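You operate a simulated robot arm through the tools that you are given. There is no shell and no other tool. Be economical: measure what you need, move in short steps, check, and stop when the job is done.

The job below is to be done with a simulated robot arm. You get a single attempt, and the scene is never put back.

## Task
Take strap and guard off the short pack and put them on their blocks.
Fine: shut the strap cam, let the pull off, then open the cam. Where these are worked on the way, their far stop is far enough and under half their travel is too little: strap cam.

The check looks at the end state, three seconds after you hand in, the way a careful person would. Anything else that was tipped, shoved, dropped, spilled or broken makes it a failure.

## Robot
A 6-joint arm with a two-finger parallel gripper, fixed in place. Base frame: the origin is at the foot of the arm, x ahead of it, y to its left, z up; the work surface is at about z = 0.022. Units: m, rad, N and s.
With the tool pointing down near the work surface it reaches from about 0.14 to 0.58 m from the base axis. Its first joint turns from -1.152 to 1.152 rad. Payload 2.1 kg.
The TCP is the grasp point between the finger pads, 0.03 m short of the fingertips. In the tool frame z runs along the fingers and y along their closing line. The gripper opens to 0.094 m. The fingers are 0.028 m wide and 0.01 m thick; the gripper's body (0.05 by 0.096 m) begins 0.055 m behind the TCP.
Orientation is that of the tool frame in the base frame, as [roll, pitch, yaw] about the fixed x, y, z axes, in that order (R = Rz(yaw) Ry(pitch) Rx(roll)). With the fingers straight down and closing along the base's y, the tool's x points along the base's -x, its y along +y and its z along -z.

## Interface
- The arm moves only by the tool arm_command. Its argument "motion" is a list of rows, each an object (a shift or turn left out is 0, a gripper value left out holds the last) with "dr": the turn, a rotation vector about the base's x, y, z in units of 5 degrees (1.0 is 5 degrees), a list of three; "slide": the shift along the base's x, y, z in units of 20 mm (1.0 is 20 mm), a list of three; "grip": the gripper command, from -1 (fully open) to 1 (shut), values between in proportion. In form: [{"dr": [rx, ry, rz], "slide": [tx, ty, tz], "grip": grip}, ...]. A call has 1 to 12 rows; each row shifts and turns the commanded pose from where the row before left it. A call with a number of a shift or a turn outside -1 to 1 is refused whole. A row lasts 0.2 s, in which the tool goes at most 0.05 m and 0.15 rad; a call with a longer step from one row to the next is refused whole, and so is a gripper value outside its range. Where a pose cannot be reached the arm comes as near as it can. A force on the tool above 40 N (or 10 N above the force at the start of the call, whichever is more), or a blocked arm, ends the call early, and 0.2 s more pass. Each finger travels about 0.072 m/s and halts on what it meets, pressing with about 21 N; the grip force reading is that of the motor and also rises with nothing between the fingers. The clock runs only during rows and for 0.2 s after the last one: add rows that do not move to give the fingers time. The reply holds the time, the measured pose of the TCP, the force on the tool along the base axes, the opening and the grip force, in the units named above and with some noise, with the torque about the TCP (base axes, N m) and any sound that the robot's microphone picked up.
- Cameras (640 x 400 px; columns grow to the right, rows downward): "scene" is fixed at [0.0691, -0.3749, 0.5013]; the picture's right is [0.73, -0.69, 0.00], its down [-0.32, -0.34, -0.88] and it looks along [0.61, 0.64, -0.47] (base axes); focal length 252 px, centre (320, 200). "wrist" rides on the gripper at [0.076, 0.014, -0.102] in the tool frame; the picture's right is [-0.18, 0.98, 0.00], its down [-0.75, -0.14, -0.64] and it looks along [-0.63, -0.12, 0.77] (tool axes); focal length 243 px, centre (320, 200). There is no depth. A picture from a camera that has moved, and an enlarged one, comes with that camera's place and axes in the base frame and with its lens. The place of the scene camera against the robot may be out by one fixed shift of up to 0.012 m in any direction.
- capture(camera): a new picture of that camera. The clock stands still meanwhile.
- enlarge(camera, box): a new picture of the part [left, top, right, bottom] of that camera's present view, enlarged. The clock stands still meanwhile.
- job_done(): hands the job in; it is judged then, once.

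Work in short steps. Places have to be worked out from the pictures, the camera data and where the tool is seen: move nearer, look again, correct. Check each grasp and each placing, and mend what went wrong. You have 120 turns and 68 pictures in all, those below and enlarged ones among them. Open the gripper and draw the arm clear of the work before you hand the job in, unless the task says otherwise; then end with one line.

The tools are called after "Emit:" as a command line: name --argument value ..., lists and objects as JSON in quotes. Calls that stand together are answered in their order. arm_command: Moves the arm, as the interface text tells. Its arguments: {"type":"object","properties":{"motion":{"type":"array","items":{"type":"object","properties":{"dr":{"type":"array","items":{"type":"number"}},"slide":{"type":"array","items":{"type":"number"}},"grip":{"type":"number"}}}}},"required":["motion"]} The other tools are called the same way: capture (camera) takes a picture; enlarge (camera, box) takes an enlarged picture of a part of a camera's view; job_done () hands the job in.

At the start:

```text
time: 0.0
tool_pos: [0.3314, 0.0649, 0.4091]
ee_rot: [-3.14, 0.001, 3.14]
force: [-0.5, -0.1, 0.0]
wrist_torque: [0.01, -0.03, -0.03]
opening: 0.094
grip_force: 0.1
```

scene: 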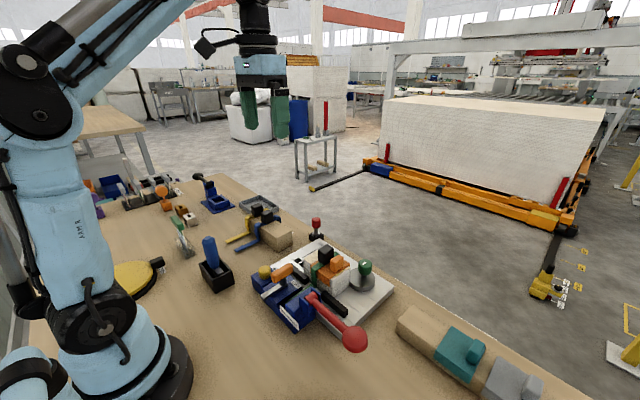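
wrist: 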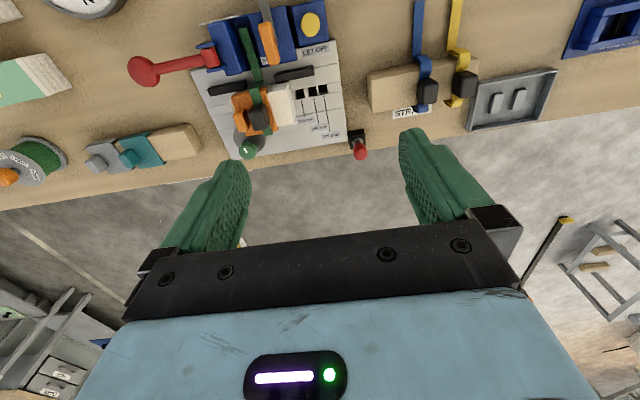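

The scene is complex, so I start by enlarging the views of the work area.

Emit:
enlarge --camera "scene" --box '[220, 180, 420, 360]'

Emit:
enlarge --camera "wrist" --box '[60, 0, 380, 200]'

Emit:
enlarge --camera "wrist" --box '[340, 0, 640, 180]'

Emit:
enlarge --camera "scene" --box '[80, 150, 300, 290]'

```text
2.22 times, centred on (320, 270) of scene
camera zoom: at [0.0691, -0.3749, 0.5013], right [0.73, -0.69, 0.0], down [-0.32, -0.34, -0.88], along [0.61, 0.64, -0.47], focal length 560 px, centre (320, 44)
```

zoom: 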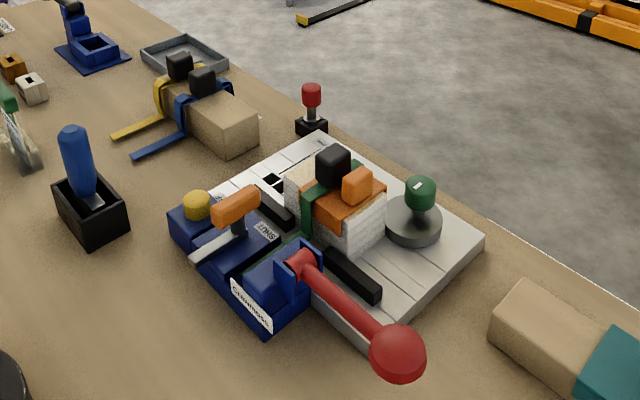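

```text
2.00 times, centred on (220, 100) of wrist
camera zoom: at [0.255, 0.0781, 0.512], right [0.18, 0.98, 0.0], down [0.75, -0.14, 0.64], along [0.63, -0.12, -0.77], focal length 485 px, centre (520, 400)
```

zoom: 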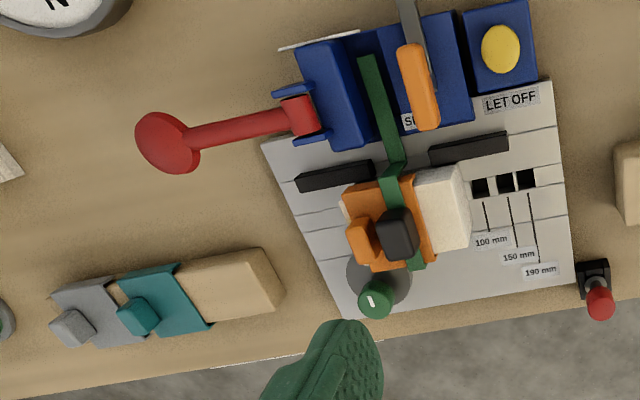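

```text
2.13 times, centred on (490, 90) of wrist
camera zoom: at [0.255, 0.0781, 0.512], right [0.18, 0.98, 0.0], down [0.75, -0.14, 0.64], along [0.63, -0.12, -0.77], focal length 518 px, centre (-43, 435)
```

zoom: 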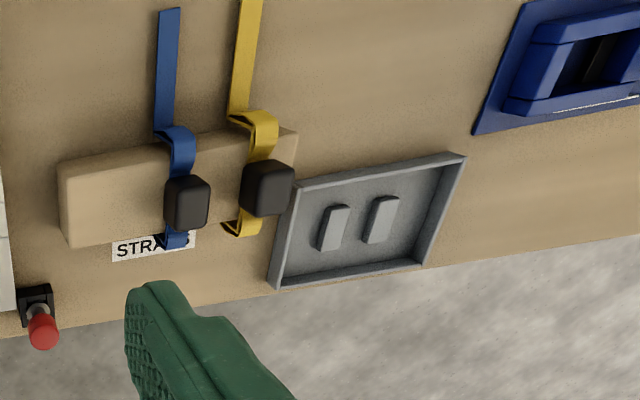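

```text
2.86 times, centred on (190, 220) of scene
camera zoom: at [0.0691, -0.3749, 0.5013], right [0.73, -0.69, 0.0], down [-0.32, -0.34, -0.88], along [0.61, 0.64, -0.47], focal length 719 px, centre (691, 143)
```

zoom: 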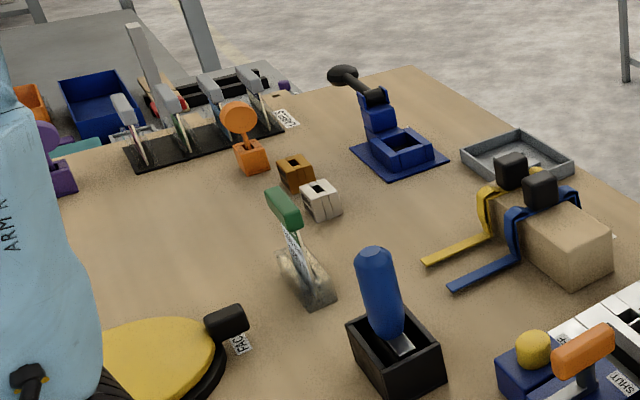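

I'll move back and lower so the wrist camera sees the fixture closely.

Emit:
arm_command --motion '[{"slide": [-0.8, -0.8, -0.9]}, {"slide": [-0.8, -0.8, -0.9]}, {"slide": [-0.8, -0.8, -0.9]}, {"slide": [-0.8, -0.8, -0.9]}, {"slide": [-0.8, -0.8, -0.9]}, {"slide": [0, 0, -0.5]}]'

Emit:
capture --camera "wrist"

```text
time: 1.4
tool_pos: [0.2515, -0.0161, 0.3076]
ee_rot: [-3.14, 0.0, -3.14]
force: [0.2, 0.0, 0.7]
wrist_torque: [0.0, 0.0, -0.01]
opening: 0.0939
grip_force: 0.0
```

```text
61 pictures are left
camera wrist: at [0.174, -0.0018, 0.4112], right [0.18, 0.98, 0.0], down [0.75, -0.14, 0.64], along [0.63, -0.12, -0.77], focal length 243 px, centre (320, 200)
```

wrist: 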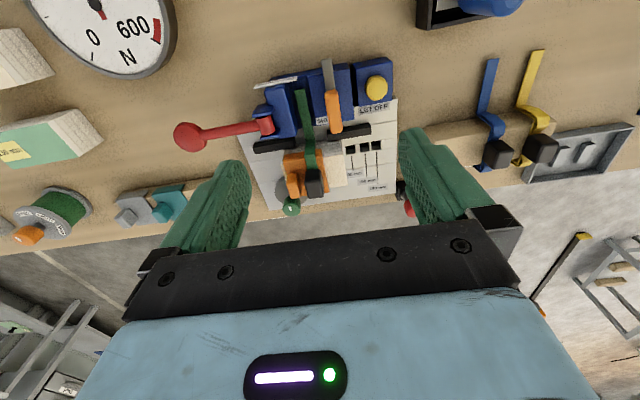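

The view is good; enlarge the fixture and the gauge.

Emit:
enlarge --camera "wrist" --box '[220, 50, 420, 220]'

Emit:
enlarge --camera "wrist" --box '[0, 0, 200, 125]'

```text
2.35 times, centred on (320, 135) of wrist
camera zoom: at [0.174, -0.0018, 0.4112], right [0.18, 0.98, 0.0], down [0.75, -0.14, 0.64], along [0.63, -0.12, -0.77], focal length 571 px, centre (320, 353)
```

zoom: 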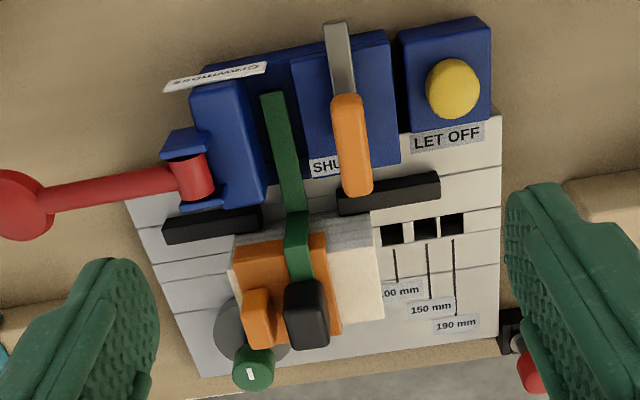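

```text
3.20 times, centred on (100, 62) of wrist
camera zoom: at [0.174, -0.0018, 0.4112], right [0.18, 0.98, 0.0], down [0.75, -0.14, 0.64], along [0.63, -0.12, -0.77], focal length 776 px, centre (1024, 640)
```

zoom: 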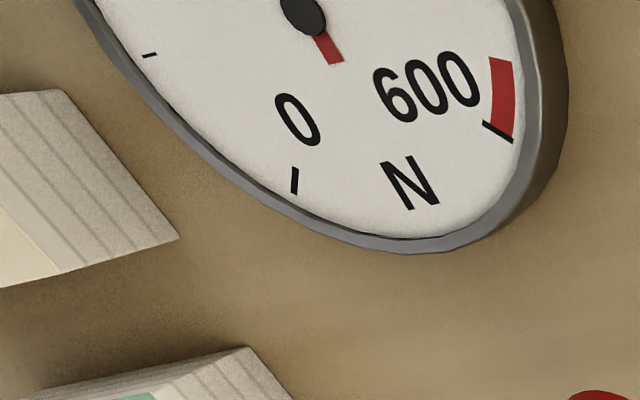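

I need a finer view of the orange lever and the red lever; enlarge scene more.

Emit:
enlarge --camera "scene" --box '[250, 240, 330, 300]'

Emit:
enlarge --camera "scene" --box '[300, 230, 400, 300]'

```text
6.67 times, centred on (290, 270) of scene
camera zoom: at [0.0691, -0.3749, 0.5013], right [0.73, -0.69, 0.0], down [-0.32, -0.34, -0.88], along [0.61, 0.64, -0.47], focal length 1679 px, centre (520, -267)
```

zoom: 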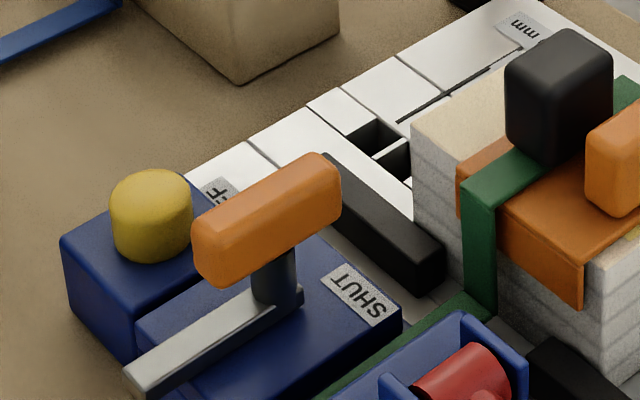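

```text
5.71 times, centred on (350, 265) of scene
camera zoom: at [0.0691, -0.3749, 0.5013], right [0.73, -0.69, 0.0], down [-0.32, -0.34, -0.88], along [0.61, 0.64, -0.47], focal length 1439 px, centre (149, -171)
```

zoom: 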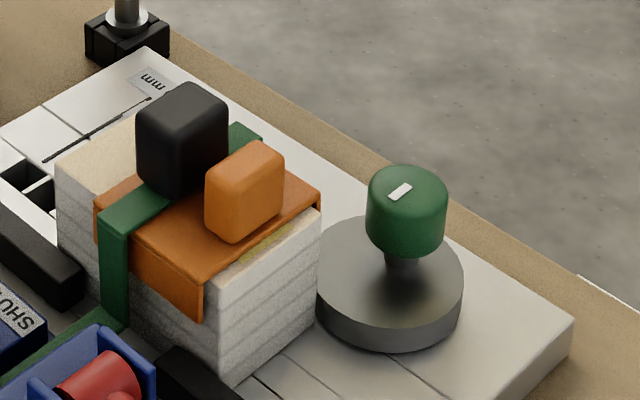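

Next a look at the gauge and at the fixture from nearer the base.

Emit:
arm_command --motion '[{"slide": [-0.8, -0.8, 0]}, {"slide": [-0.8, -0.8, 0]}, {"slide": [-0.8, -0.8, 0]}, {"slide": [-0.6, -0.8, 0]}]'

Emit:
capture --camera "wrist"

```text
time: 2.4
tool_pos: [0.1881, -0.0801, 0.3095]
ee_rot: [3.141, -0.001, -3.142]
force: [0.4, 0.5, 0.4]
wrist_torque: [0.0, -0.03, 0.01]
opening: 0.0939
grip_force: 0.0
```

```text
56 pictures are left
camera wrist: at [0.1117, -0.0662, 0.4121], right [0.18, 0.98, 0.0], down [0.75, -0.14, 0.64], along [0.63, -0.12, -0.77], focal length 243 px, centre (320, 200)
```

wrist: 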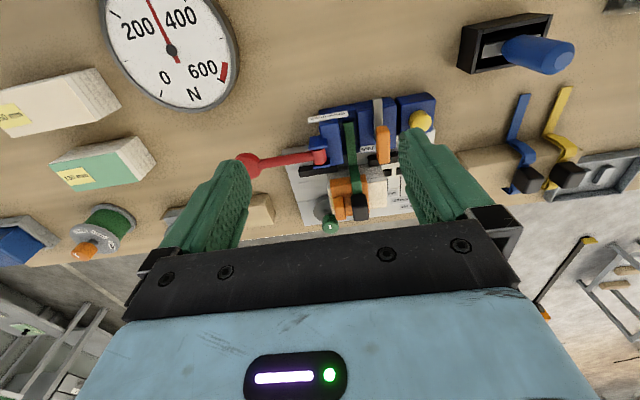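

Gauge reads about 300 N, so the pull is on. Now a close, low look at the orange lever from the base side.

Emit:
arm_command --motion '[{"slide": [0, 0.9, -0.8]}, {"slide": [0, 0.9, -1]}, {"slide": [0, 0.9, -1]}, {"slide": [0, 0.8, -1]}, {"slide": [-0.5, 0, -1]}, {"slide": [0, 0, -1]}, {"slide": [0, 0, -1]}, {"slide": [0, 0, -1]}]'

Emit:
capture --camera "wrist"

```text
time: 4.2
tool_pos: [0.1833, -0.0121, 0.1531]
ee_rot: [-3.141, -0.001, 3.141]
force: [0.1, 0.5, 0.6]
wrist_torque: [0.0, 0.01, 0.0]
opening: 0.094
grip_force: 0.0
```

```text
55 pictures are left
camera wrist: at [0.1064, 0.003, 0.2564], right [0.18, 0.98, 0.0], down [0.75, -0.14, 0.64], along [0.63, -0.12, -0.77], focal length 243 px, centre (320, 200)
```

wrist: 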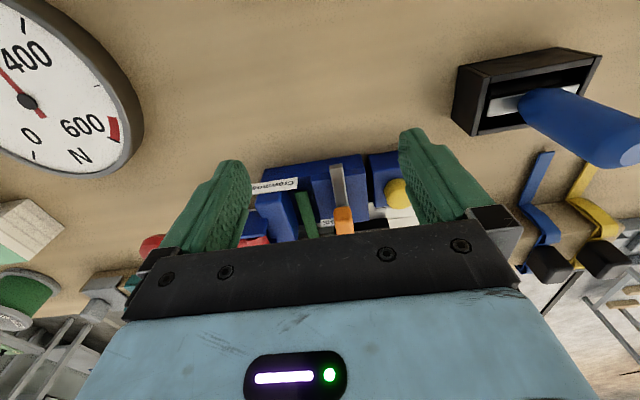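

Emit:
enlarge --camera "wrist" --box '[240, 140, 440, 240]'

```text
3.20 times, centred on (340, 190) of wrist
camera zoom: at [0.1064, 0.003, 0.2564], right [0.18, 0.98, 0.0], down [0.75, -0.14, 0.64], along [0.63, -0.12, -0.77], focal length 776 px, centre (256, 232)
```

zoom: 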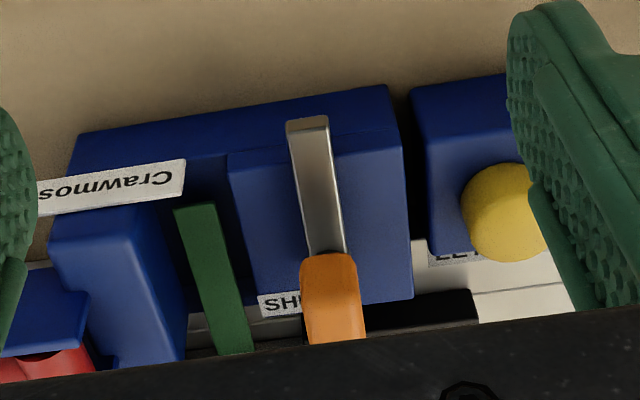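

The cam has a flat bar protruding towards the base, with "SHUT" ahead of the handle, so it likely slides +x. I judge the handle at about (0.287, -0.006, 0.085). I go over it with a narrower gripper.

Emit:
arm_command --motion '[{"slide": [1, 0.1, 0.2], "grip": 0.15}, {"slide": [1, 0.1, 0]}, {"slide": [1, 0.1, 0]}, {"slide": [1, 0, 0]}, {"slide": [1, 0, 0]}, {"slide": [0.2, 0, 0]}, {}]'

Emit:
capture --camera "scene"

Emit:
capture --camera "wrist"

```text
time: 5.8
tool_pos: [0.2851, -0.0047, 0.1563]
ee_rot: [-3.14, 0.0, -3.141]
force: [-0.2, 0.5, 0.4]
wrist_torque: [-0.01, -0.03, 0.01]
opening: 0.0398
grip_force: 0.0
```

```text
53 pictures are left
```

scene: 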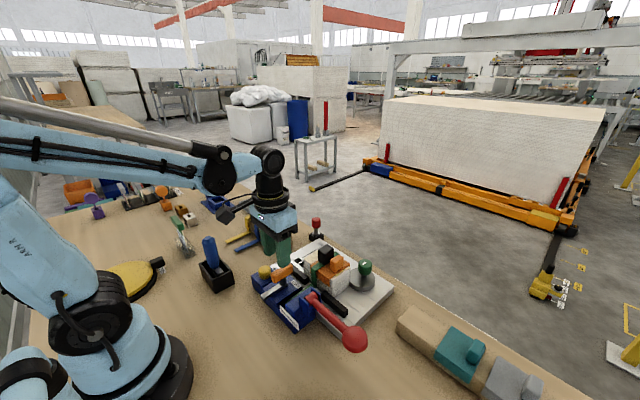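

```text
52 pictures are left
camera wrist: at [0.2096, 0.0092, 0.26], right [0.18, 0.98, 0.0], down [0.75, -0.14, 0.64], along [0.63, -0.12, -0.77], focal length 243 px, centre (320, 200)
```

wrist: 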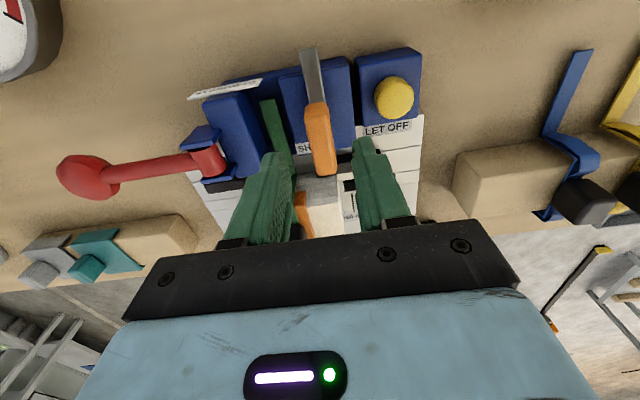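

The handle lies between the fingers' planes, centre ≈(0.290, -0.0075). Lower and close on it.

Emit:
arm_command --motion '[{"slide": [0.2, -0.15, -0.8], "dr": [0, 0, -0.8]}, {"slide": [0, 0, -0.8]}, {"slide": [0, 0, -0.7]}, {"slide": [0, 0, -0.6]}, {"grip": 0.9}, {}, {}]'

Emit:
enlarge --camera "scene" --box '[230, 220, 350, 310]'

```text
time: 7.4
tool_pos: [0.2902, -0.005, 0.0971]
ee_rot: [3.135, 0.002, 3.075]
force: [3.1, 26.6, 0.7]
wrist_torque: [-0.06, -0.12, 0.88]
opening: 0.0233
grip_force: 45.0
```

```text
4.44 times, centred on (290, 265) of scene
camera zoom: at [0.0691, -0.3749, 0.5013], right [0.73, -0.69, 0.0], down [-0.32, -0.34, -0.88], along [0.61, 0.64, -0.47], focal length 1119 px, centre (453, -89)
```

zoom: 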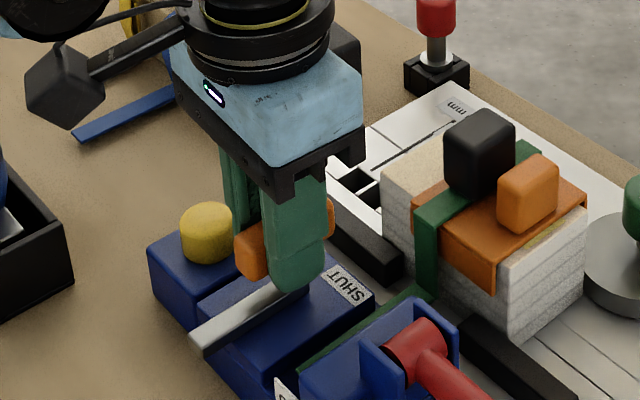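

The handle pushes +y with 27 N, so I ease the grip sideways by shifting +y a little.

Emit:
arm_command --motion '[{"slide": [0, 0.1, 0]}, {"slide": [0, 0.08, 0]}, {}]'

```text
time: 8.2
tool_pos: [0.2905, -0.0046, 0.0982]
ee_rot: [-3.139, 0.002, 3.07]
force: [8.9, -6.0, 7.1]
wrist_torque: [-0.02, -0.14, 1.04]
opening: 0.0229
grip_force: 44.4
```

Side force is now small; torque says the yaw should go back. I undo the yaw and test a small +x push.

Emit:
arm_command --motion '[{"dr": [0, 0, 0.8]}, {}]'

Emit:
arm_command --motion '[{"slide": [0.2, 0, 0]}, {"slide": [0.2, 0, 0]}, {}]'

```text
time: 8.6
tool_pos: [0.2896, -0.0046, 0.1009]
ee_rot: [-3.137, -0.003, 3.119]
force: [-4.7, -0.4, 49.7]
wrist_torque: [0.11, 0.3, 0.77]
opening: 0.018
grip_force: 44.7
stopped in row 1: the force on the tool passed its limit (the readings are from after the stop); the commanded pose is now the measured one
```

```text
time: 8.9
tool_pos: [0.2908, -0.0045, 0.1014]
ee_rot: [-3.138, -0.004, 3.121]
force: [-2.9, -1.9, 12.2]
wrist_torque: [0.17, -0.46, 0.79]
opening: 0.0183
grip_force: 45.0
stopped in row 1: the force on the tool passed its limit (the readings are from after the stop); the commanded pose is now the measured one
```

The opening shrank and the tool rose; look before going on.

Emit:
enlarge --camera "scene" --box '[230, 220, 350, 310]'

Emit:
enlarge --camera "wrist" --box '[220, 0, 440, 240]'

```text
4.44 times, centred on (290, 265) of scene
camera zoom: at [0.0691, -0.3749, 0.5013], right [0.73, -0.69, 0.0], down [-0.32, -0.34, -0.88], along [0.61, 0.64, -0.47], focal length 1119 px, centre (453, -89)
```

zoom: 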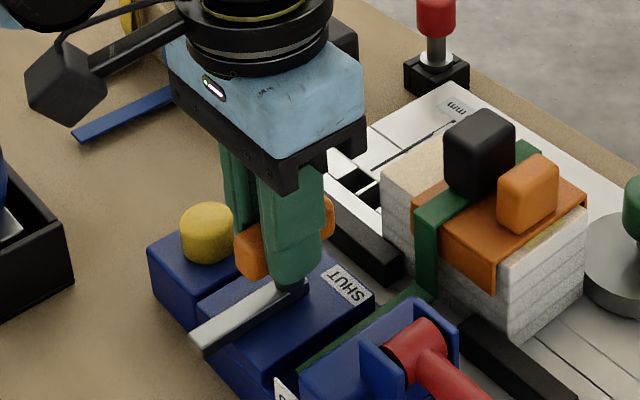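

```text
1.67 times, centred on (330, 120) of wrist
camera zoom: at [0.215, 0.0113, 0.2044], right [0.2, 0.98, -0.01], down [0.75, -0.15, 0.64], along [0.62, -0.14, -0.77], focal length 404 px, centre (303, 333)
```

zoom: 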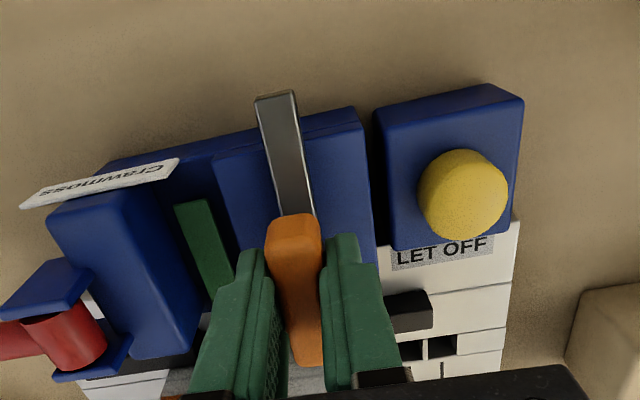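

Handle is gripped, nothing has moved yet. Let the load settle and read.

Emit:
arm_command --motion '[{}, {}]'

```text
time: 9.5
tool_pos: [0.291, -0.005, 0.1]
ee_rot: [-3.137, -0.006, 3.119]
force: [-2.0, -0.5, 20.4]
wrist_torque: [0.07, -0.2, 0.93]
opening: 0.018
grip_force: 44.8
```

I open, lift a hair, square up the yaw and re-grip free of stress.

Emit:
arm_command --motion '[{"grip": 0.3}, {"dr": [0, 0, 0.3]}, {}]'

Emit:
arm_command --motion '[{"grip": 0.7}, {"grip": 0.7}, {}]'

```text
time: 10.3
tool_pos: [0.2909, -0.0052, 0.1005]
ee_rot: [-3.137, -0.006, -3.138]
force: [0.4, 0.2, -0.1]
wrist_torque: [-0.07, 0.02, -0.01]
opening: 0.033
grip_force: 0.1
```

```text
time: 11.1
tool_pos: [0.2911, -0.0047, 0.1]
ee_rot: [-3.135, -0.007, -3.141]
force: [1.1, -4.8, -0.2]
wrist_torque: [0.79, 0.11, -0.01]
opening: 0.0178
grip_force: 44.6
```

Clean grip on the 18 mm handle. Now a gentle +x push.

Emit:
arm_command --motion '[{"slide": [0.15, 0, 0]}, {"slide": [0.15, 0, 0]}, {"slide": [0.15, 0, 0]}, {"slide": [0.15, 0, 0]}]'

```text
time: 11.5
tool_pos: [0.2912, -0.0041, 0.1004]
ee_rot: [-3.138, -0.014, -3.139]
force: [-2.5, -1.8, 9.2]
wrist_torque: [0.15, -0.52, 0.01]
opening: 0.0178
grip_force: 45.1
stopped in row 2: the force on the tool passed its limit (the readings are from after the stop); the commanded pose is now the measured one
```

Blocked in +x. Test a small lift, then read.

Emit:
arm_command --motion '[{"slide": [0, 0, 0.1]}, {"slide": [0, 0, 0.1]}, {"slide": [0, 0, 0.1]}]'

Emit:
arm_command --motion '[{}]'

```text
time: 12.3
tool_pos: [0.2904, -0.0055, 0.1065]
ee_rot: [-3.136, -0.017, -3.14]
force: [2.9, -8.7, -35.1]
wrist_torque: [0.4, -0.13, -0.05]
opening: 0.0177
grip_force: 44.9
```

```text
time: 12.7
tool_pos: [0.2896, -0.0046, 0.1055]
ee_rot: [-3.136, -0.016, -3.139]
force: [0.3, -12.4, -34.0]
wrist_torque: [0.3, -0.24, -0.04]
opening: 0.0177
grip_force: 45.5
```

It rose 5 mm under 34 N; see whether the handle rose or the fingers slipped.

Emit:
enlarge --camera "scene" --box '[250, 240, 330, 300]'

```text
6.67 times, centred on (290, 270) of scene
camera zoom: at [0.0692, -0.3749, 0.5013], right [0.73, -0.69, 0.0], down [-0.32, -0.34, -0.88], along [0.61, 0.64, -0.47], focal length 1679 px, centre (520, -267)
```

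zoom: 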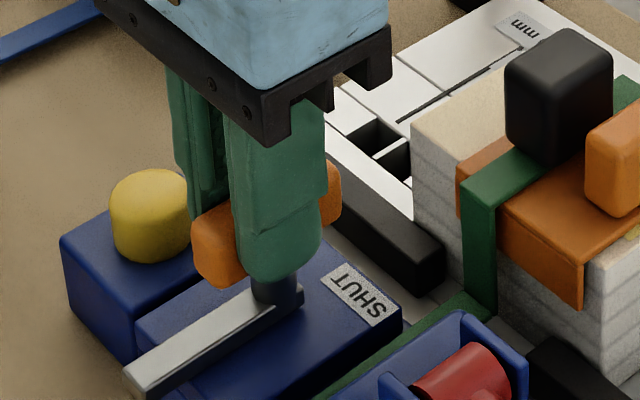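

The fingers slipped; the handle neither lifts nor slides +x. I loosen the grip, lower again, and test for a sideways swing with a loose grip.

Emit:
arm_command --motion '[{"grip": 0.35}, {"slide": [0, 0, -0.25]}, {"slide": [0, -0.2, 0]}, {"slide": [0, -0.2, 0]}, {"slide": [0, -0.15, 0]}, {"slide": [0, -0.15, 0]}, {"slide": [0, -0.15, 0]}]'

```text
time: 14.3
tool_pos: [0.2908, -0.0205, 0.1022]
ee_rot: [3.136, -0.017, -3.137]
force: [-7.0, 28.5, 9.1]
wrist_torque: [0.41, 0.01, 0.23]
opening: 0.0471
grip_force: 14.0
```

The finger was backdriven at 28 N and the handle held; so not −y at that force. Return and test +y likewise.

Emit:
arm_command --motion '[{"slide": [0, 0.4, 0]}, {"slide": [0, 0.4, 0]}, {"slide": [0, 0.25, 0]}, {"slide": [0, 0.2, 0]}, {"slide": [0, 0.2, 0]}]'

Emit:
capture --camera "wrist"

```text
time: 15.5
tool_pos: [0.2915, 0.005, 0.1005]
ee_rot: [-3.132, -0.016, -3.14]
force: [-2.6, -12.7, 4.2]
wrist_torque: [-0.16, 0.01, -0.1]
opening: 0.038
grip_force: 6.1
```

```text
47 pictures are left
camera wrist: at [0.2168, 0.0198, 0.2057], right [0.18, 0.98, -0.01], down [0.76, -0.14, 0.63], along [0.62, -0.12, -0.78], focal length 243 px, centre (320, 200)
```

wrist: 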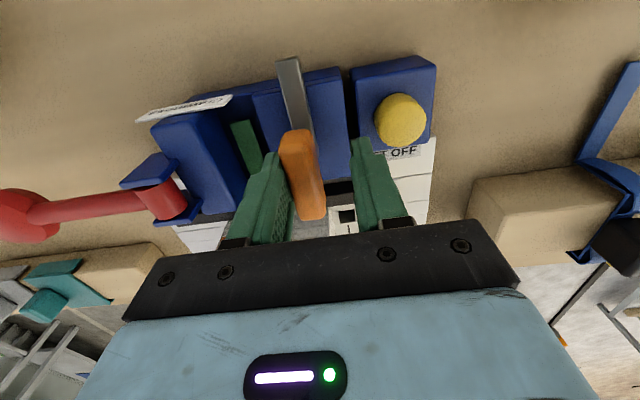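

No ±y swing either. Best test: push with closed fingers on the handle's −x end face, which leaves it free to slide or tilt.

Emit:
arm_command --motion '[{"slide": [0, -0.5, 0]}, {"slide": [0, 0, 0.9]}, {"slide": [0, 0, 0.9]}, {"slide": [-0.9, 0, 0], "grip": 1}, {"slide": [-0.9, 0, 0]}, {"slide": [-0.6, 0, 0]}, {}, {"slide": [0, 0, -0.9]}, {"slide": [0, 0, -0.9]}]'

Emit:
capture --camera "wrist"

```text
time: 17.5
tool_pos: [0.2406, -0.0016, 0.1026]
ee_rot: [-3.138, -0.017, -3.137]
force: [0.3, -0.6, 0.2]
wrist_torque: [0.0, -0.01, 0.02]
opening: 0.0
grip_force: 21.8
```

```text
46 pictures are left
camera wrist: at [0.1666, 0.0131, 0.2062], right [0.18, 0.98, -0.01], down [0.76, -0.14, 0.63], along [0.62, -0.12, -0.78], focal length 243 px, centre (320, 200)
```

wrist: 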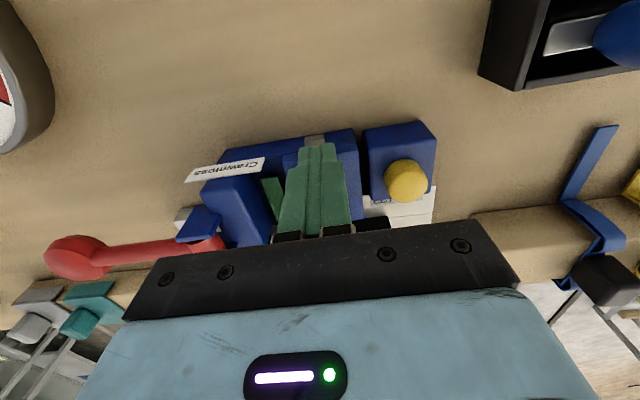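

Fingers are behind the handle over the bar. I advance slowly in +x.

Emit:
arm_command --motion '[{"slide": [0.15, -0.15, -0.2]}, {"slide": [0.1, 0, 0]}, {"slide": [0.1, 0, 0]}, {"slide": [0.1, 0, 0]}, {"slide": [0.1, 0, 0]}, {"slide": [0.1, 0, 0]}, {"slide": [0.1, 0, 0]}, {"slide": [0.1, 0, 0]}, {"slide": [0.1, 0, 0]}, {"slide": [0.1, 0, 0]}, {"slide": [0.1, 0, 0]}]'

Emit:
enlarge --camera "scene" --box '[250, 240, 330, 300]'

```text
time: 19.1
tool_pos: [0.254, -0.0054, 0.0972]
ee_rot: [-3.137, -0.027, -3.139]
force: [-2.4, -1.0, 6.4]
wrist_torque: [0.11, -0.13, -0.02]
opening: 0.0
grip_force: 20.9
stopped in row 8: the force on the tool passed its limit (the readings are from after the stop); the commanded pose is now the measured one
```

```text
6.67 times, centred on (290, 270) of scene
camera zoom: at [0.0691, -0.3749, 0.5013], right [0.73, -0.69, 0.0], down [-0.32, -0.34, -0.88], along [0.61, 0.64, -0.47], focal length 1679 px, centre (520, -267)
```

zoom: 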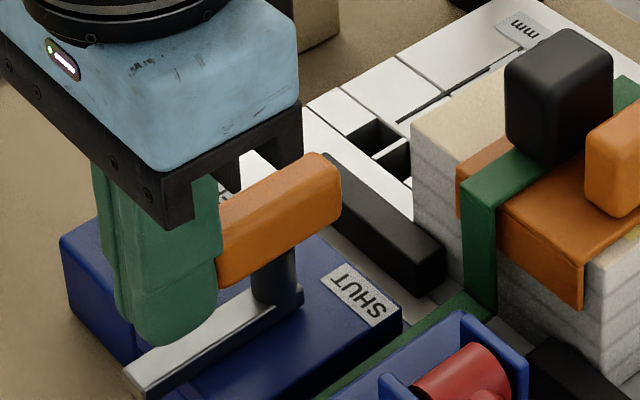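

40 N doesn't move it in +x. I need a better look at its mechanism: view it from the +y side by turning the tool −90° about z while backing off.

Emit:
arm_command --motion '[{"slide": [-0.3, 0, 0.5]}, {"slide": [0, 0, 1]}, {"slide": [0, 0.3, 1], "dr": [0, 0, -1]}, {"slide": [0, 0.6, 1], "dr": [0, 0, -1]}, {"slide": [0, 0.6, 1], "dr": [0, 0, -1]}, {"slide": [0, 0.6, 0], "dr": [0, 0, -1]}, {"slide": [0, 0.6, 0], "dr": [0, 0, -1]}, {"slide": [0, 0.6, 0], "dr": [0, 0, -1]}, {"slide": [0, 0.6, 0], "dr": [0, 0, -1]}, {"slide": [0, 0.6, 0], "dr": [0, 0, -1]}, {"slide": [0.3, 0.6, 0], "dr": [0, 0, -1]}, {"slide": [0.5, 0.6, 0], "dr": [0, 0, -1]}]'

Emit:
arm_command --motion '[{"slide": [0.3, 0.4, 0], "dr": [0, 0, -1]}, {"slide": [0, 0, 0], "dr": [0, 0, -1]}, {"slide": [0, 0, 0], "dr": [0, 0, -1]}, {"slide": [0, 0, 0], "dr": [0, 0, -1]}, {"slide": [0, 0, -0.5], "dr": [0, 0, -1]}, {"slide": [0, 0, -0.5], "dr": [0, 0, -1]}, {"slide": [0, 0, -0.5], "dr": [0, 0, -1]}, {"slide": [0, 0, 0], "dr": [0, 0, -1]}, {}]'

Emit:
capture --camera "wrist"

```text
time: 21.8
tool_pos: [0.2625, 0.1093, 0.186]
ee_rot: [-3.138, -0.028, 2.269]
force: [-0.3, -0.8, -0.5]
wrist_torque: [0.01, 0.04, -0.02]
opening: 0.0003
grip_force: 20.8
```

```text
time: 23.8
tool_pos: [0.2699, 0.116, 0.1568]
ee_rot: [-3.137, -0.029, 1.57]
force: [0.0, 0.5, 0.5]
wrist_torque: [0.0, 0.02, 0.03]
opening: 0.0001
grip_force: 21.1
```

```text
44 pictures are left
camera wrist: at [0.2846, 0.1898, 0.2625], right [0.98, -0.18, -0.01], down [-0.14, -0.77, 0.62], along [-0.12, -0.61, -0.78], focal length 243 px, centre (320, 200)
```

wrist: 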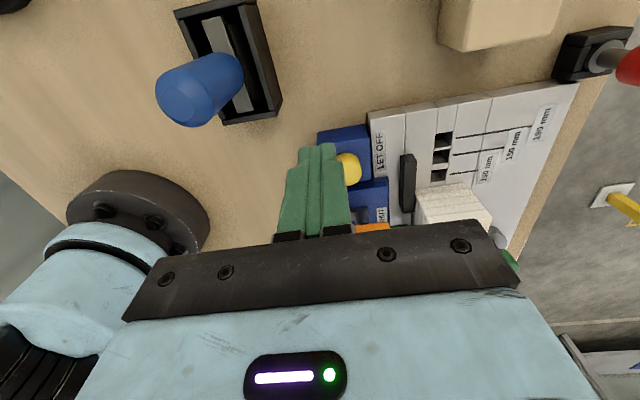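

The gripper hides it. I open and go over the lever, higher.

Emit:
arm_command --motion '[{"slide": [0, -0.5, 1], "grip": -1}, {"slide": [0.2, -0.9, 0.8]}, {"slide": [0, -0.9, 0]}, {"slide": [0, -0.7, 0]}, {}, {}]'

Emit:
enlarge --camera "wrist" --box '[220, 40, 460, 220]'

```text
time: 25.1
tool_pos: [0.2715, 0.0565, 0.1946]
ee_rot: [-3.138, -0.029, 1.572]
force: [-0.3, -0.4, 0.0]
wrist_torque: [0.01, -0.02, 0.04]
opening: 0.0941
grip_force: 0.1
```

```text
2.22 times, centred on (340, 130) of wrist
camera zoom: at [0.2873, 0.13, 0.2984], right [0.98, -0.18, -0.01], down [-0.14, -0.77, 0.62], along [-0.12, -0.61, -0.78], focal length 539 px, centre (276, 356)
```

zoom: 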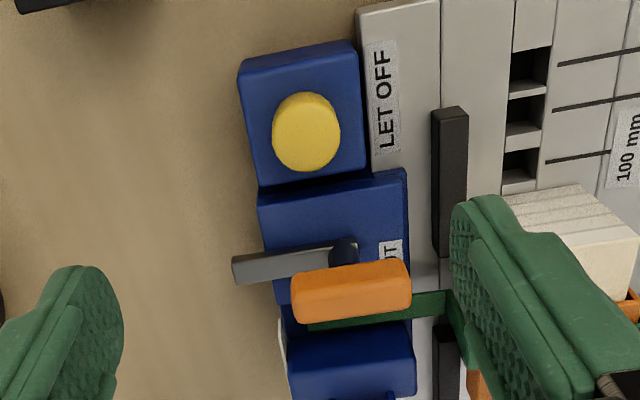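

The bar's rounded end sits around the post: it may turn about the post. I go back to closing along y, over the handle, to test a turn.

Emit:
arm_command --motion '[{"dr": [0, 0, 1], "slide": [0, -0.3, 0]}, {"dr": [0, 0, 1], "slide": [0, -0.3, 0]}, {"dr": [0, 0, 1], "slide": [0, -0.3, 0]}, {"dr": [0, 0, 1], "slide": [0, -0.3, 0]}, {"dr": [0, 0, 1], "slide": [0, -0.3, 0]}, {"dr": [0, 0, 1], "slide": [0, -0.3, 0]}, {"dr": [0, 0, 1], "slide": [0, -0.3, 0]}, {"dr": [0, 0, 1], "slide": [0, -0.3, 0]}, {"dr": [0, 0, 1], "slide": [0.2, -0.3, 0]}, {"dr": [0, 0, 1], "slide": [0.2, -0.3, 0], "grip": 0.15}, {"dr": [0, 0, 1], "slide": [0.2, 0, 0]}, {"dr": [0, 0, 1], "slide": [0.2, 0, 0]}]'

Emit:
arm_command --motion '[{"dr": [0, 0, 1], "slide": [0.1, 0, 0]}, {"dr": [0, 0, 1]}, {"dr": [0, 0, 1]}, {"dr": [0, 0, 1]}, {"dr": [0, 0, 1]}, {"dr": [0, 0.3, 1]}, {}]'

```text
time: 27.8
tool_pos: [0.2896, -0.0048, 0.1921]
ee_rot: [-3.137, -0.027, 2.622]
force: [0.1, -0.1, 0.4]
wrist_torque: [0.02, 0.01, 0.01]
opening: 0.0401
grip_force: 0.1
```

```text
time: 29.4
tool_pos: [0.2923, -0.0018, 0.1933]
ee_rot: [-3.136, -0.054, -3.14]
force: [-0.3, -0.1, 0.1]
wrist_torque: [-0.01, -0.01, 0.0]
opening: 0.0398
grip_force: 0.0
```

Fix the small pitch and y offset, go down and close on the handle.

Emit:
arm_command --motion '[{"dr": [0, -0.6, 0], "slide": [-0.1, -0.15, -0.9]}, {"slide": [0, 0, -0.9]}, {"slide": [0, 0, -0.9]}, {"slide": [0, 0, -0.9]}, {"slide": [0, 0, -0.9]}, {}]'

Emit:
arm_command --motion '[{"slide": [0, 0, -0.1], "grip": 0.7}, {}, {}]'

```text
time: 30.8
tool_pos: [0.2911, -0.0075, 0.104]
ee_rot: [-3.135, 0.0, -3.14]
force: [-0.1, 0.0, 0.2]
wrist_torque: [0.02, 0.02, 0.01]
opening: 0.0401
grip_force: 0.1
```

```text
time: 31.6
tool_pos: [0.2917, -0.0057, 0.1019]
ee_rot: [-3.137, -0.001, -3.14]
force: [1.5, 8.9, 0.8]
wrist_torque: [0.28, -0.04, 0.03]
opening: 0.0192
grip_force: 4.6
```

Good grip. Now turn gently positive about z, half a degree to 1° per row.

Emit:
arm_command --motion '[{"slide": [0, 0.1, 0], "dr": [0, 0, 0.25]}, {"dr": [0, 0, 0.25]}, {"dr": [0, 0, 0.25]}, {"dr": [0, 0, 0.25]}, {"dr": [0, 0, 0.25]}]'

```text
time: 32.8
tool_pos: [0.2904, -0.0065, 0.1002]
ee_rot: [-3.133, 0.0, -3.032]
force: [9.9, -17.8, 33.9]
wrist_torque: [0.71, -0.15, -0.12]
opening: 0.0175
grip_force: 45.1
```

It turned 6° with hardly any torque: it is a turning lever. I continue the turn while easing the load (z up 1 mm).

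Emit:
arm_command --motion '[{"slide": [0, -0.05, 0.08]}, {"dr": [0, 0, 0.4]}, {"dr": [0, 0, 0.4]}, {"dr": [0, 0, 0.4]}, {"dr": [0, 0, 0.4]}]'

Emit:
capture --camera "wrist"

Emit:
enlarge --camera "scene" --box '[250, 240, 330, 300]'

```text
time: 34.0
tool_pos: [0.2902, -0.0061, 0.102]
ee_rot: [-3.134, -0.001, -2.891]
force: [14.0, -17.9, -32.7]
wrist_torque: [0.6, -0.16, -0.09]
opening: 0.0176
grip_force: 44.9
```

```text
42 pictures are left
camera wrist: at [0.2124, -0.0107, 0.2056], right [-0.07, 1.0, -0.01], down [0.76, 0.06, 0.64], along [0.64, 0.04, -0.77], focal length 243 px, centre (320, 200)
```

wrist: 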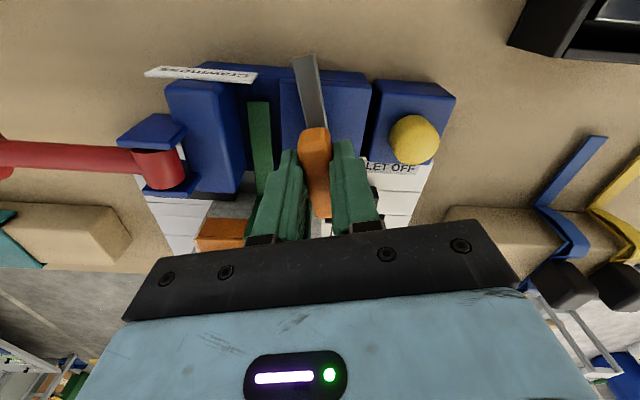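

```text
6.67 times, centred on (290, 270) of scene
camera zoom: at [0.0692, -0.3749, 0.5013], right [0.73, -0.69, 0.0], down [-0.32, -0.34, -0.88], along [0.61, 0.64, -0.47], focal length 1679 px, centre (520, -267)
```

zoom: 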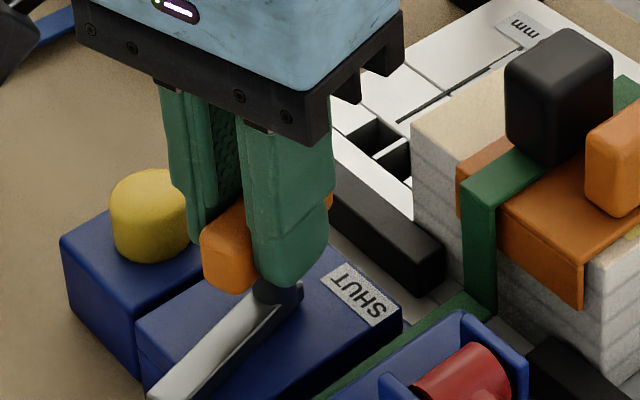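

Confirmed: it turns about the post. I ease the loads and go on turning.

Emit:
arm_command --motion '[{"slide": [0.03, -0.04, -0.04]}, {"dr": [0, 0, 0.7]}, {"dr": [0, 0, 0.7]}, {"dr": [0, 0, 0.7]}, {"dr": [0, 0, 0.7]}, {}]'

```text
time: 35.4
tool_pos: [0.2902, -0.0082, 0.1016]
ee_rot: [-3.134, -0.004, -2.647]
force: [-3.0, -23.2, 32.7]
wrist_torque: [0.43, 0.52, -0.07]
opening: 0.018
grip_force: 45.1
```

Still turning freely (28°). Ease y and z, continue.

Emit:
arm_command --motion '[{"slide": [0, -0.05, 0.02]}, {"dr": [0, 0, 0.8]}, {"dr": [0, 0, 0.8]}, {"dr": [0, 0, 0.8]}, {"dr": [0, 0, 0.8]}, {}]'

```text
time: 36.8
tool_pos: [0.2925, -0.0078, 0.1019]
ee_rot: [-3.132, -0.002, -2.368]
force: [9.0, -22.7, -33.6]
wrist_torque: [0.52, 0.48, -0.14]
opening: 0.0181
grip_force: 45.6
```

Emit:
enlarge --camera "scene" --box '[250, 230, 346, 302]'

```text
5.56 times, centred on (298, 266) of scene
camera zoom: at [0.0692, -0.3749, 0.5013], right [0.73, -0.69, 0.0], down [-0.32, -0.34, -0.88], along [0.61, 0.64, -0.47], focal length 1399 px, centre (442, -167)
```

zoom: 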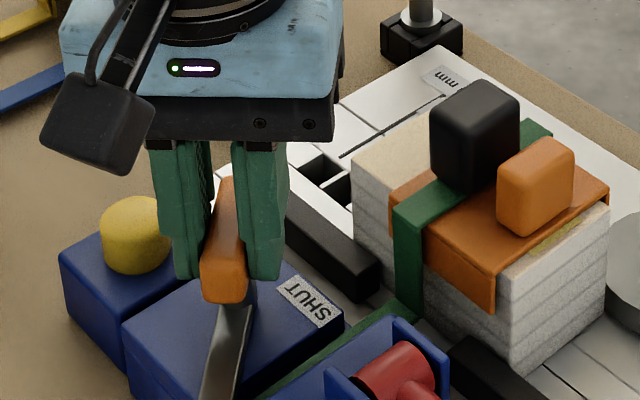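

44° done and the bar follows. Continue.

Emit:
arm_command --motion '[{"slide": [0, -0.04, -0.02]}, {"dr": [0, 0, 0.8]}, {"dr": [0, 0, 0.8]}, {"dr": [0, 0, 0.8]}, {"dr": [0, 0, 0.8]}, {}]'

Emit:
arm_command --motion '[{"dr": [0, 0, 0.8]}, {"dr": [0, 0, 0.8]}, {"dr": [0, 0, 0.8]}, {"dr": [0, 0, 0.8]}, {}]'

```text
time: 38.1
tool_pos: [0.293, -0.0085, 0.1028]
ee_rot: [-3.128, 0.0, -2.088]
force: [27.5, -14.2, 19.3]
wrist_torque: [-0.77, 0.97, -0.13]
opening: 0.0179
grip_force: 45.3
```

```text
time: 38.5
tool_pos: [0.2938, -0.0083, 0.1021]
ee_rot: [-3.129, -0.001, -2.043]
force: [3.4, -2.7, 2.8]
wrist_torque: [0.67, 0.77, -0.04]
opening: 0.0179
grip_force: 45.3
stopped in row 1: the force on the tool passed its limit (the readings are from after the stop); the commanded pose is now the measured one
```

Emit:
arm_command --motion '[{"slide": [0.03, 0, 0], "dr": [0, 0, 0.4]}, {"dr": [0, 0, 0.4]}, {"dr": [0, 0, 0.4]}, {}]'

Emit:
enlarge --camera "scene" --box '[250, 230, 346, 302]'

```text
time: 39.5
tool_pos: [0.2921, -0.0089, 0.1029]
ee_rot: [-3.128, -0.001, -1.937]
force: [7.8, -7.9, -30.1]
wrist_torque: [0.0, 0.95, -0.04]
opening: 0.0182
grip_force: 44.7
```

```text
5.56 times, centred on (298, 266) of scene
camera zoom: at [0.0692, -0.3749, 0.5013], right [0.73, -0.69, 0.0], down [-0.32, -0.34, -0.88], along [0.61, 0.64, -0.47], focal length 1399 px, centre (442, -167)
```

zoom: 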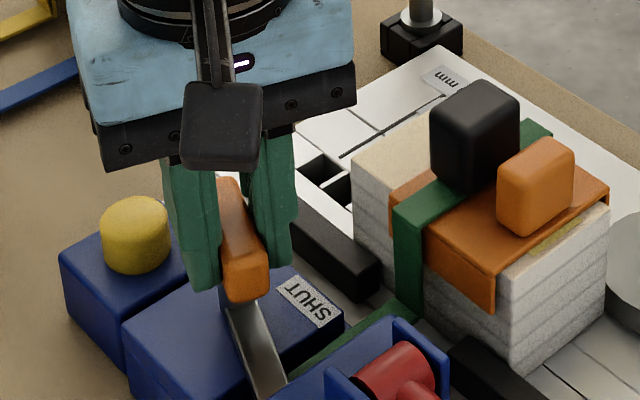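

69°. Keep going in small bites until the torque rises.

Emit:
arm_command --motion '[{"slide": [0.02, -0.02, -0.02], "dr": [0, 0, 0.4]}, {"dr": [0, 0, 0.4]}, {"dr": [0, 0, 0.4]}, {"dr": [0, 0, 0.4]}, {}]'

Emit:
arm_command --motion '[{"slide": [0.02, -0.02, 0], "dr": [0, 0, 0.4]}, {"dr": [0, 0, 0.4]}, {"dr": [0, 0, 0.4]}, {"dr": [0, 0, 0.4]}, {}]'

```text
time: 40.7
tool_pos: [0.2944, -0.0092, 0.1019]
ee_rot: [-3.129, 0.0, -1.797]
force: [5.0, -0.6, 17.4]
wrist_torque: [0.98, 0.84, -0.01]
opening: 0.0179
grip_force: 45.6
```

```text
time: 41.9
tool_pos: [0.2947, -0.01, 0.1021]
ee_rot: [-3.128, -0.002, -1.655]
force: [11.5, -3.6, 4.6]
wrist_torque: [1.38, 0.72, -0.04]
opening: 0.0179
grip_force: 44.5
```

Emit:
arm_command --motion '[{"dr": [0, 0, 0.4]}, {"dr": [0, 0, 0.4]}, {"dr": [0, 0, 0.4]}, {}]'

Emit:
enlarge --camera "scene" --box '[250, 230, 346, 302]'

```text
time: 42.9
tool_pos: [0.2942, -0.0105, 0.1027]
ee_rot: [-3.126, 0.002, -1.553]
force: [12.9, 10.5, 28.6]
wrist_torque: [0.19, 0.86, -0.95]
opening: 0.0178
grip_force: 44.7
```

```text
5.56 times, centred on (298, 266) of scene
camera zoom: at [0.0691, -0.3749, 0.5013], right [0.73, -0.69, 0.0], down [-0.32, -0.34, -0.88], along [0.61, 0.64, -0.47], focal length 1399 px, centre (442, -167)
```

zoom: 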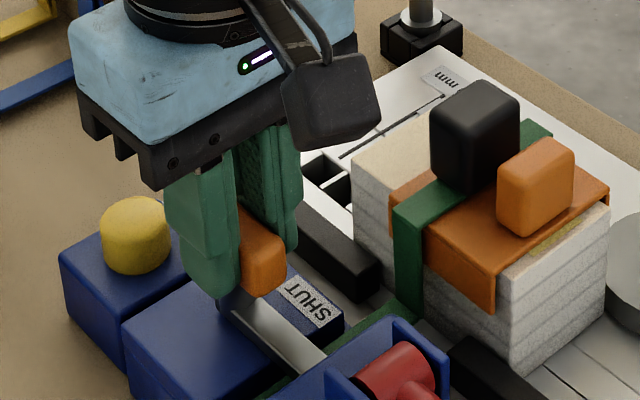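

The torque jumped to −0.95 N m at 90°: the cam is at its SHUT stop. I release, lift, and move over the yellow LET OFF button with closed fingers.

Emit:
arm_command --motion '[{"grip": 0.2}, {}, {"slide": [0, 0, 1]}, {"slide": [0, 0, 1]}, {"slide": [-0.4, 0.8, 0], "grip": 1}, {"slide": [-0.4, 0.8, 0]}, {"slide": [0, 0.8, 0]}, {"slide": [0, 0.8, 0]}, {}]'

Emit:
capture --camera "wrist"

Emit:
enlarge --camera "scene" --box '[230, 220, 350, 310]'

```text
time: 44.9
tool_pos: [0.2768, 0.0551, 0.142]
ee_rot: [-3.129, 0.0, -1.552]
force: [0.2, -0.1, -0.5]
wrist_torque: [-0.02, 0.0, 0.01]
opening: 0.0002
grip_force: 20.9
```

```text
37 pictures are left
camera wrist: at [0.2624, -0.0217, 0.2441], right [-0.99, 0.17, -0.01], down [0.12, 0.76, 0.64], along [0.12, 0.63, -0.77], focal length 243 px, centre (320, 200)
```

wrist: 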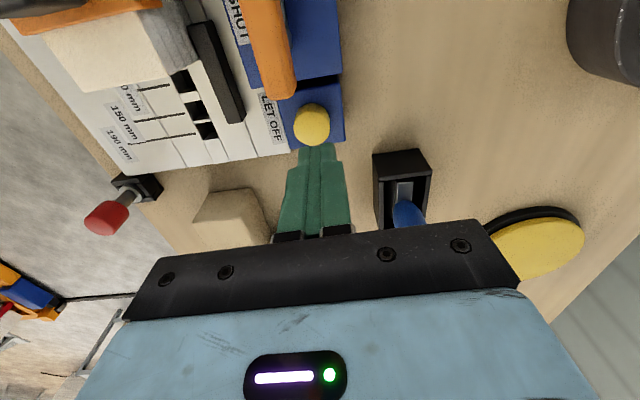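

```text
4.44 times, centred on (290, 265) of scene
camera zoom: at [0.0691, -0.3749, 0.5013], right [0.73, -0.69, 0.0], down [-0.32, -0.34, -0.88], along [0.61, 0.64, -0.47], focal length 1119 px, centre (453, -89)
```

zoom: 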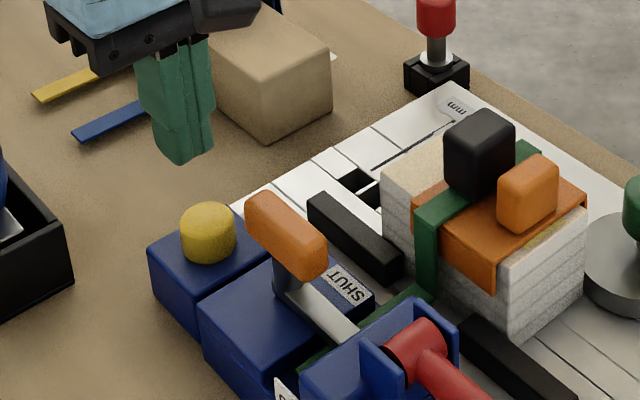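

The cam bar sits on SHUT. The button centre is at about (0.281, 0.050). I descend and press softly.

Emit:
arm_command --motion '[{"slide": [0.2, -0.2, -0.9]}, {"slide": [0, 0, -0.8]}, {"slide": [0, 0, -0.1]}, {"slide": [0, 0, -0.1]}, {"slide": [0, 0, -0.1]}, {"slide": [0, 0, -0.1]}, {"slide": [0, 0, -0.1]}, {"slide": [0, 0, -0.1]}, {"slide": [0, 0, -0.1]}]'

```text
time: 46.9
tool_pos: [0.2822, 0.0499, 0.0943]
ee_rot: [-3.129, 0.0, -1.552]
force: [-0.1, -0.4, -0.8]
wrist_torque: [0.01, 0.01, -0.03]
opening: 0.0002
grip_force: 21.2
```

Emit:
arm_command --motion '[{"slide": [0, 0, -0.08]}, {"slide": [0, 0, -0.08]}, {"slide": [0, 0, -0.08]}, {"slide": [0, 0, -0.08]}, {"slide": [0, 0, -0.08]}, {"slide": [0, 0, -0.08]}, {"slide": [0, 0, -0.08]}, {"slide": [0, 0, -0.08]}]'

Emit:
capture --camera "wrist"

```text
time: 48.7
tool_pos: [0.2816, 0.0519, 0.0814]
ee_rot: [-3.128, 0.001, -1.551]
force: [2.5, 1.2, 4.6]
wrist_torque: [0.1, -0.08, 0.04]
opening: 0.0
grip_force: 21.2
```

```text
35 pictures are left
camera wrist: at [0.2671, -0.0253, 0.1839], right [-0.99, 0.17, -0.01], down [0.12, 0.76, 0.64], along [0.12, 0.63, -0.76], focal length 243 px, centre (320, 200)
```

wrist: 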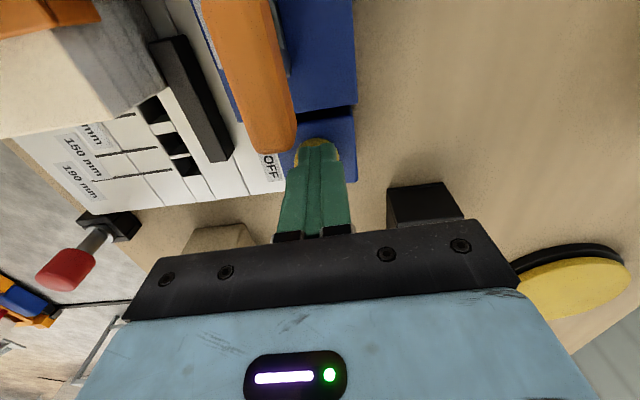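

Contact with the button at 4.6 N. I press further in small steps.

Emit:
arm_command --motion '[{"slide": [0, 0, -0.08]}, {"slide": [0, 0, -0.08]}, {"slide": [0, 0, -0.08]}, {"slide": [0, 0, -0.08]}]'

```text
time: 49.7
tool_pos: [0.2814, 0.0514, 0.075]
ee_rot: [-3.131, 0.001, -1.552]
force: [-11.0, 0.6, 23.2]
wrist_torque: [0.21, 0.26, 0.04]
opening: 0.0001
grip_force: 21.2
```

Emit:
arm_command --motion '[{"slide": [0, 0, -0.04]}, {}, {}, {"slide": [0, 0, 0.5]}, {"slide": [0, 0, 0.8]}, {"slide": [0, 0, 1]}, {"slide": [0, 0, 1]}, {"slide": [0, 0, 1]}]'

Emit:
enlarge --camera "scene" --box '[230, 220, 390, 340]'

```text
time: 51.5
tool_pos: [0.2847, 0.0517, 0.1587]
ee_rot: [-3.129, 0.0, -1.55]
force: [-0.3, 0.4, -0.2]
wrist_torque: [-0.02, 0.0, 0.0]
opening: 0.0001
grip_force: 20.9
```

```text
3.33 times, centred on (310, 280) of scene
camera zoom: at [0.0691, -0.3749, 0.5013], right [0.73, -0.69, 0.0], down [-0.32, -0.34, -0.88], along [0.61, 0.64, -0.47], focal length 839 px, centre (353, -67)
```

zoom: 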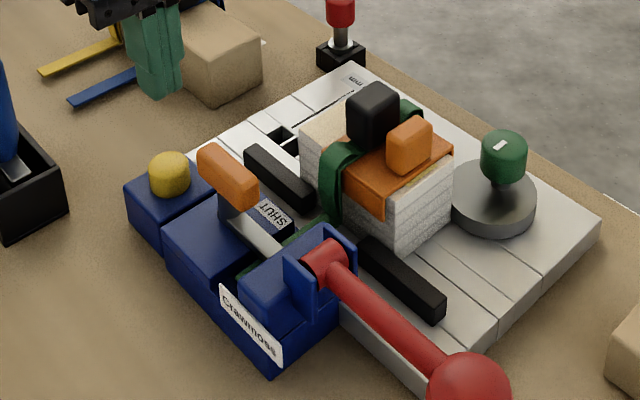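

The strap now bulges loose: the pull is off. Now back to the handle to open the cam.

Emit:
arm_command --motion '[{"slide": [0.3, -0.9, 0], "grip": 0.15}, {"slide": [0.15, -0.9, 0]}, {"slide": [0, -0.9, 0]}, {"slide": [0, -0.35, -0.2]}, {"slide": [0, 0, -0.9]}, {"slide": [0, 0, -0.9]}, {"slide": [0, 0, -0.8]}, {}]'

Emit:
arm_command --motion '[{"grip": 0.7}, {}, {}]'

```text
time: 53.3
tool_pos: [0.2917, -0.0132, 0.1032]
ee_rot: [-3.13, 0.001, -1.553]
force: [-0.9, -0.5, -0.8]
wrist_torque: [-0.03, 0.0, 0.03]
opening: 0.0401
grip_force: 0.1
```

```text
time: 54.1
tool_pos: [0.2933, -0.0136, 0.1027]
ee_rot: [-3.129, -0.001, -1.553]
force: [13.0, 0.0, -1.7]
wrist_torque: [0.0, -0.1, -0.17]
opening: 0.0215
grip_force: 6.7
```

Grip is 4 mm off the post in y; I re-centre and re-grip.

Emit:
arm_command --motion '[{"grip": 0.2}, {"slide": [0.08, 0.22, 0]}, {}, {"grip": 0.7}, {}, {}]'

```text
time: 55.5
tool_pos: [0.2946, -0.0073, 0.1024]
ee_rot: [-3.127, 0.0, -1.553]
force: [13.3, 4.9, -5.5]
wrist_torque: [-0.32, 0.8, -0.99]
opening: 0.0178
grip_force: 45.2
```

Now turn back negative about z.

Emit:
arm_command --motion '[{"slide": [0.03, 0, 0], "dr": [0, 0, -0.5]}, {"dr": [0, 0, -0.7]}, {"dr": [0, 0, -0.7]}, {"dr": [0, 0, -0.7]}, {"dr": [0, 0, -0.7]}, {}]'

Emit:
arm_command --motion '[{"dr": [0, 0, -0.7]}, {"dr": [0, 0, -0.7]}, {"dr": [0, 0, -0.7]}, {"dr": [0, 0, -0.7]}, {}]'

```text
time: 56.4
tool_pos: [0.2937, -0.0065, 0.1037]
ee_rot: [-3.126, -0.004, -1.731]
force: [3.6, -1.3, -9.3]
wrist_torque: [0.4, 0.91, 0.0]
opening: 0.0179
grip_force: 45.2
stopped in row 4: the force on the tool passed its limit (the readings are from after the stop); the commanded pose is now the measured one
```

```text
time: 57.6
tool_pos: [0.2948, -0.0074, 0.1033]
ee_rot: [-3.128, -0.003, -1.976]
force: [-8.7, 7.9, -14.6]
wrist_torque: [0.0, 1.34, 0.05]
opening: 0.0179
grip_force: 45.5
```

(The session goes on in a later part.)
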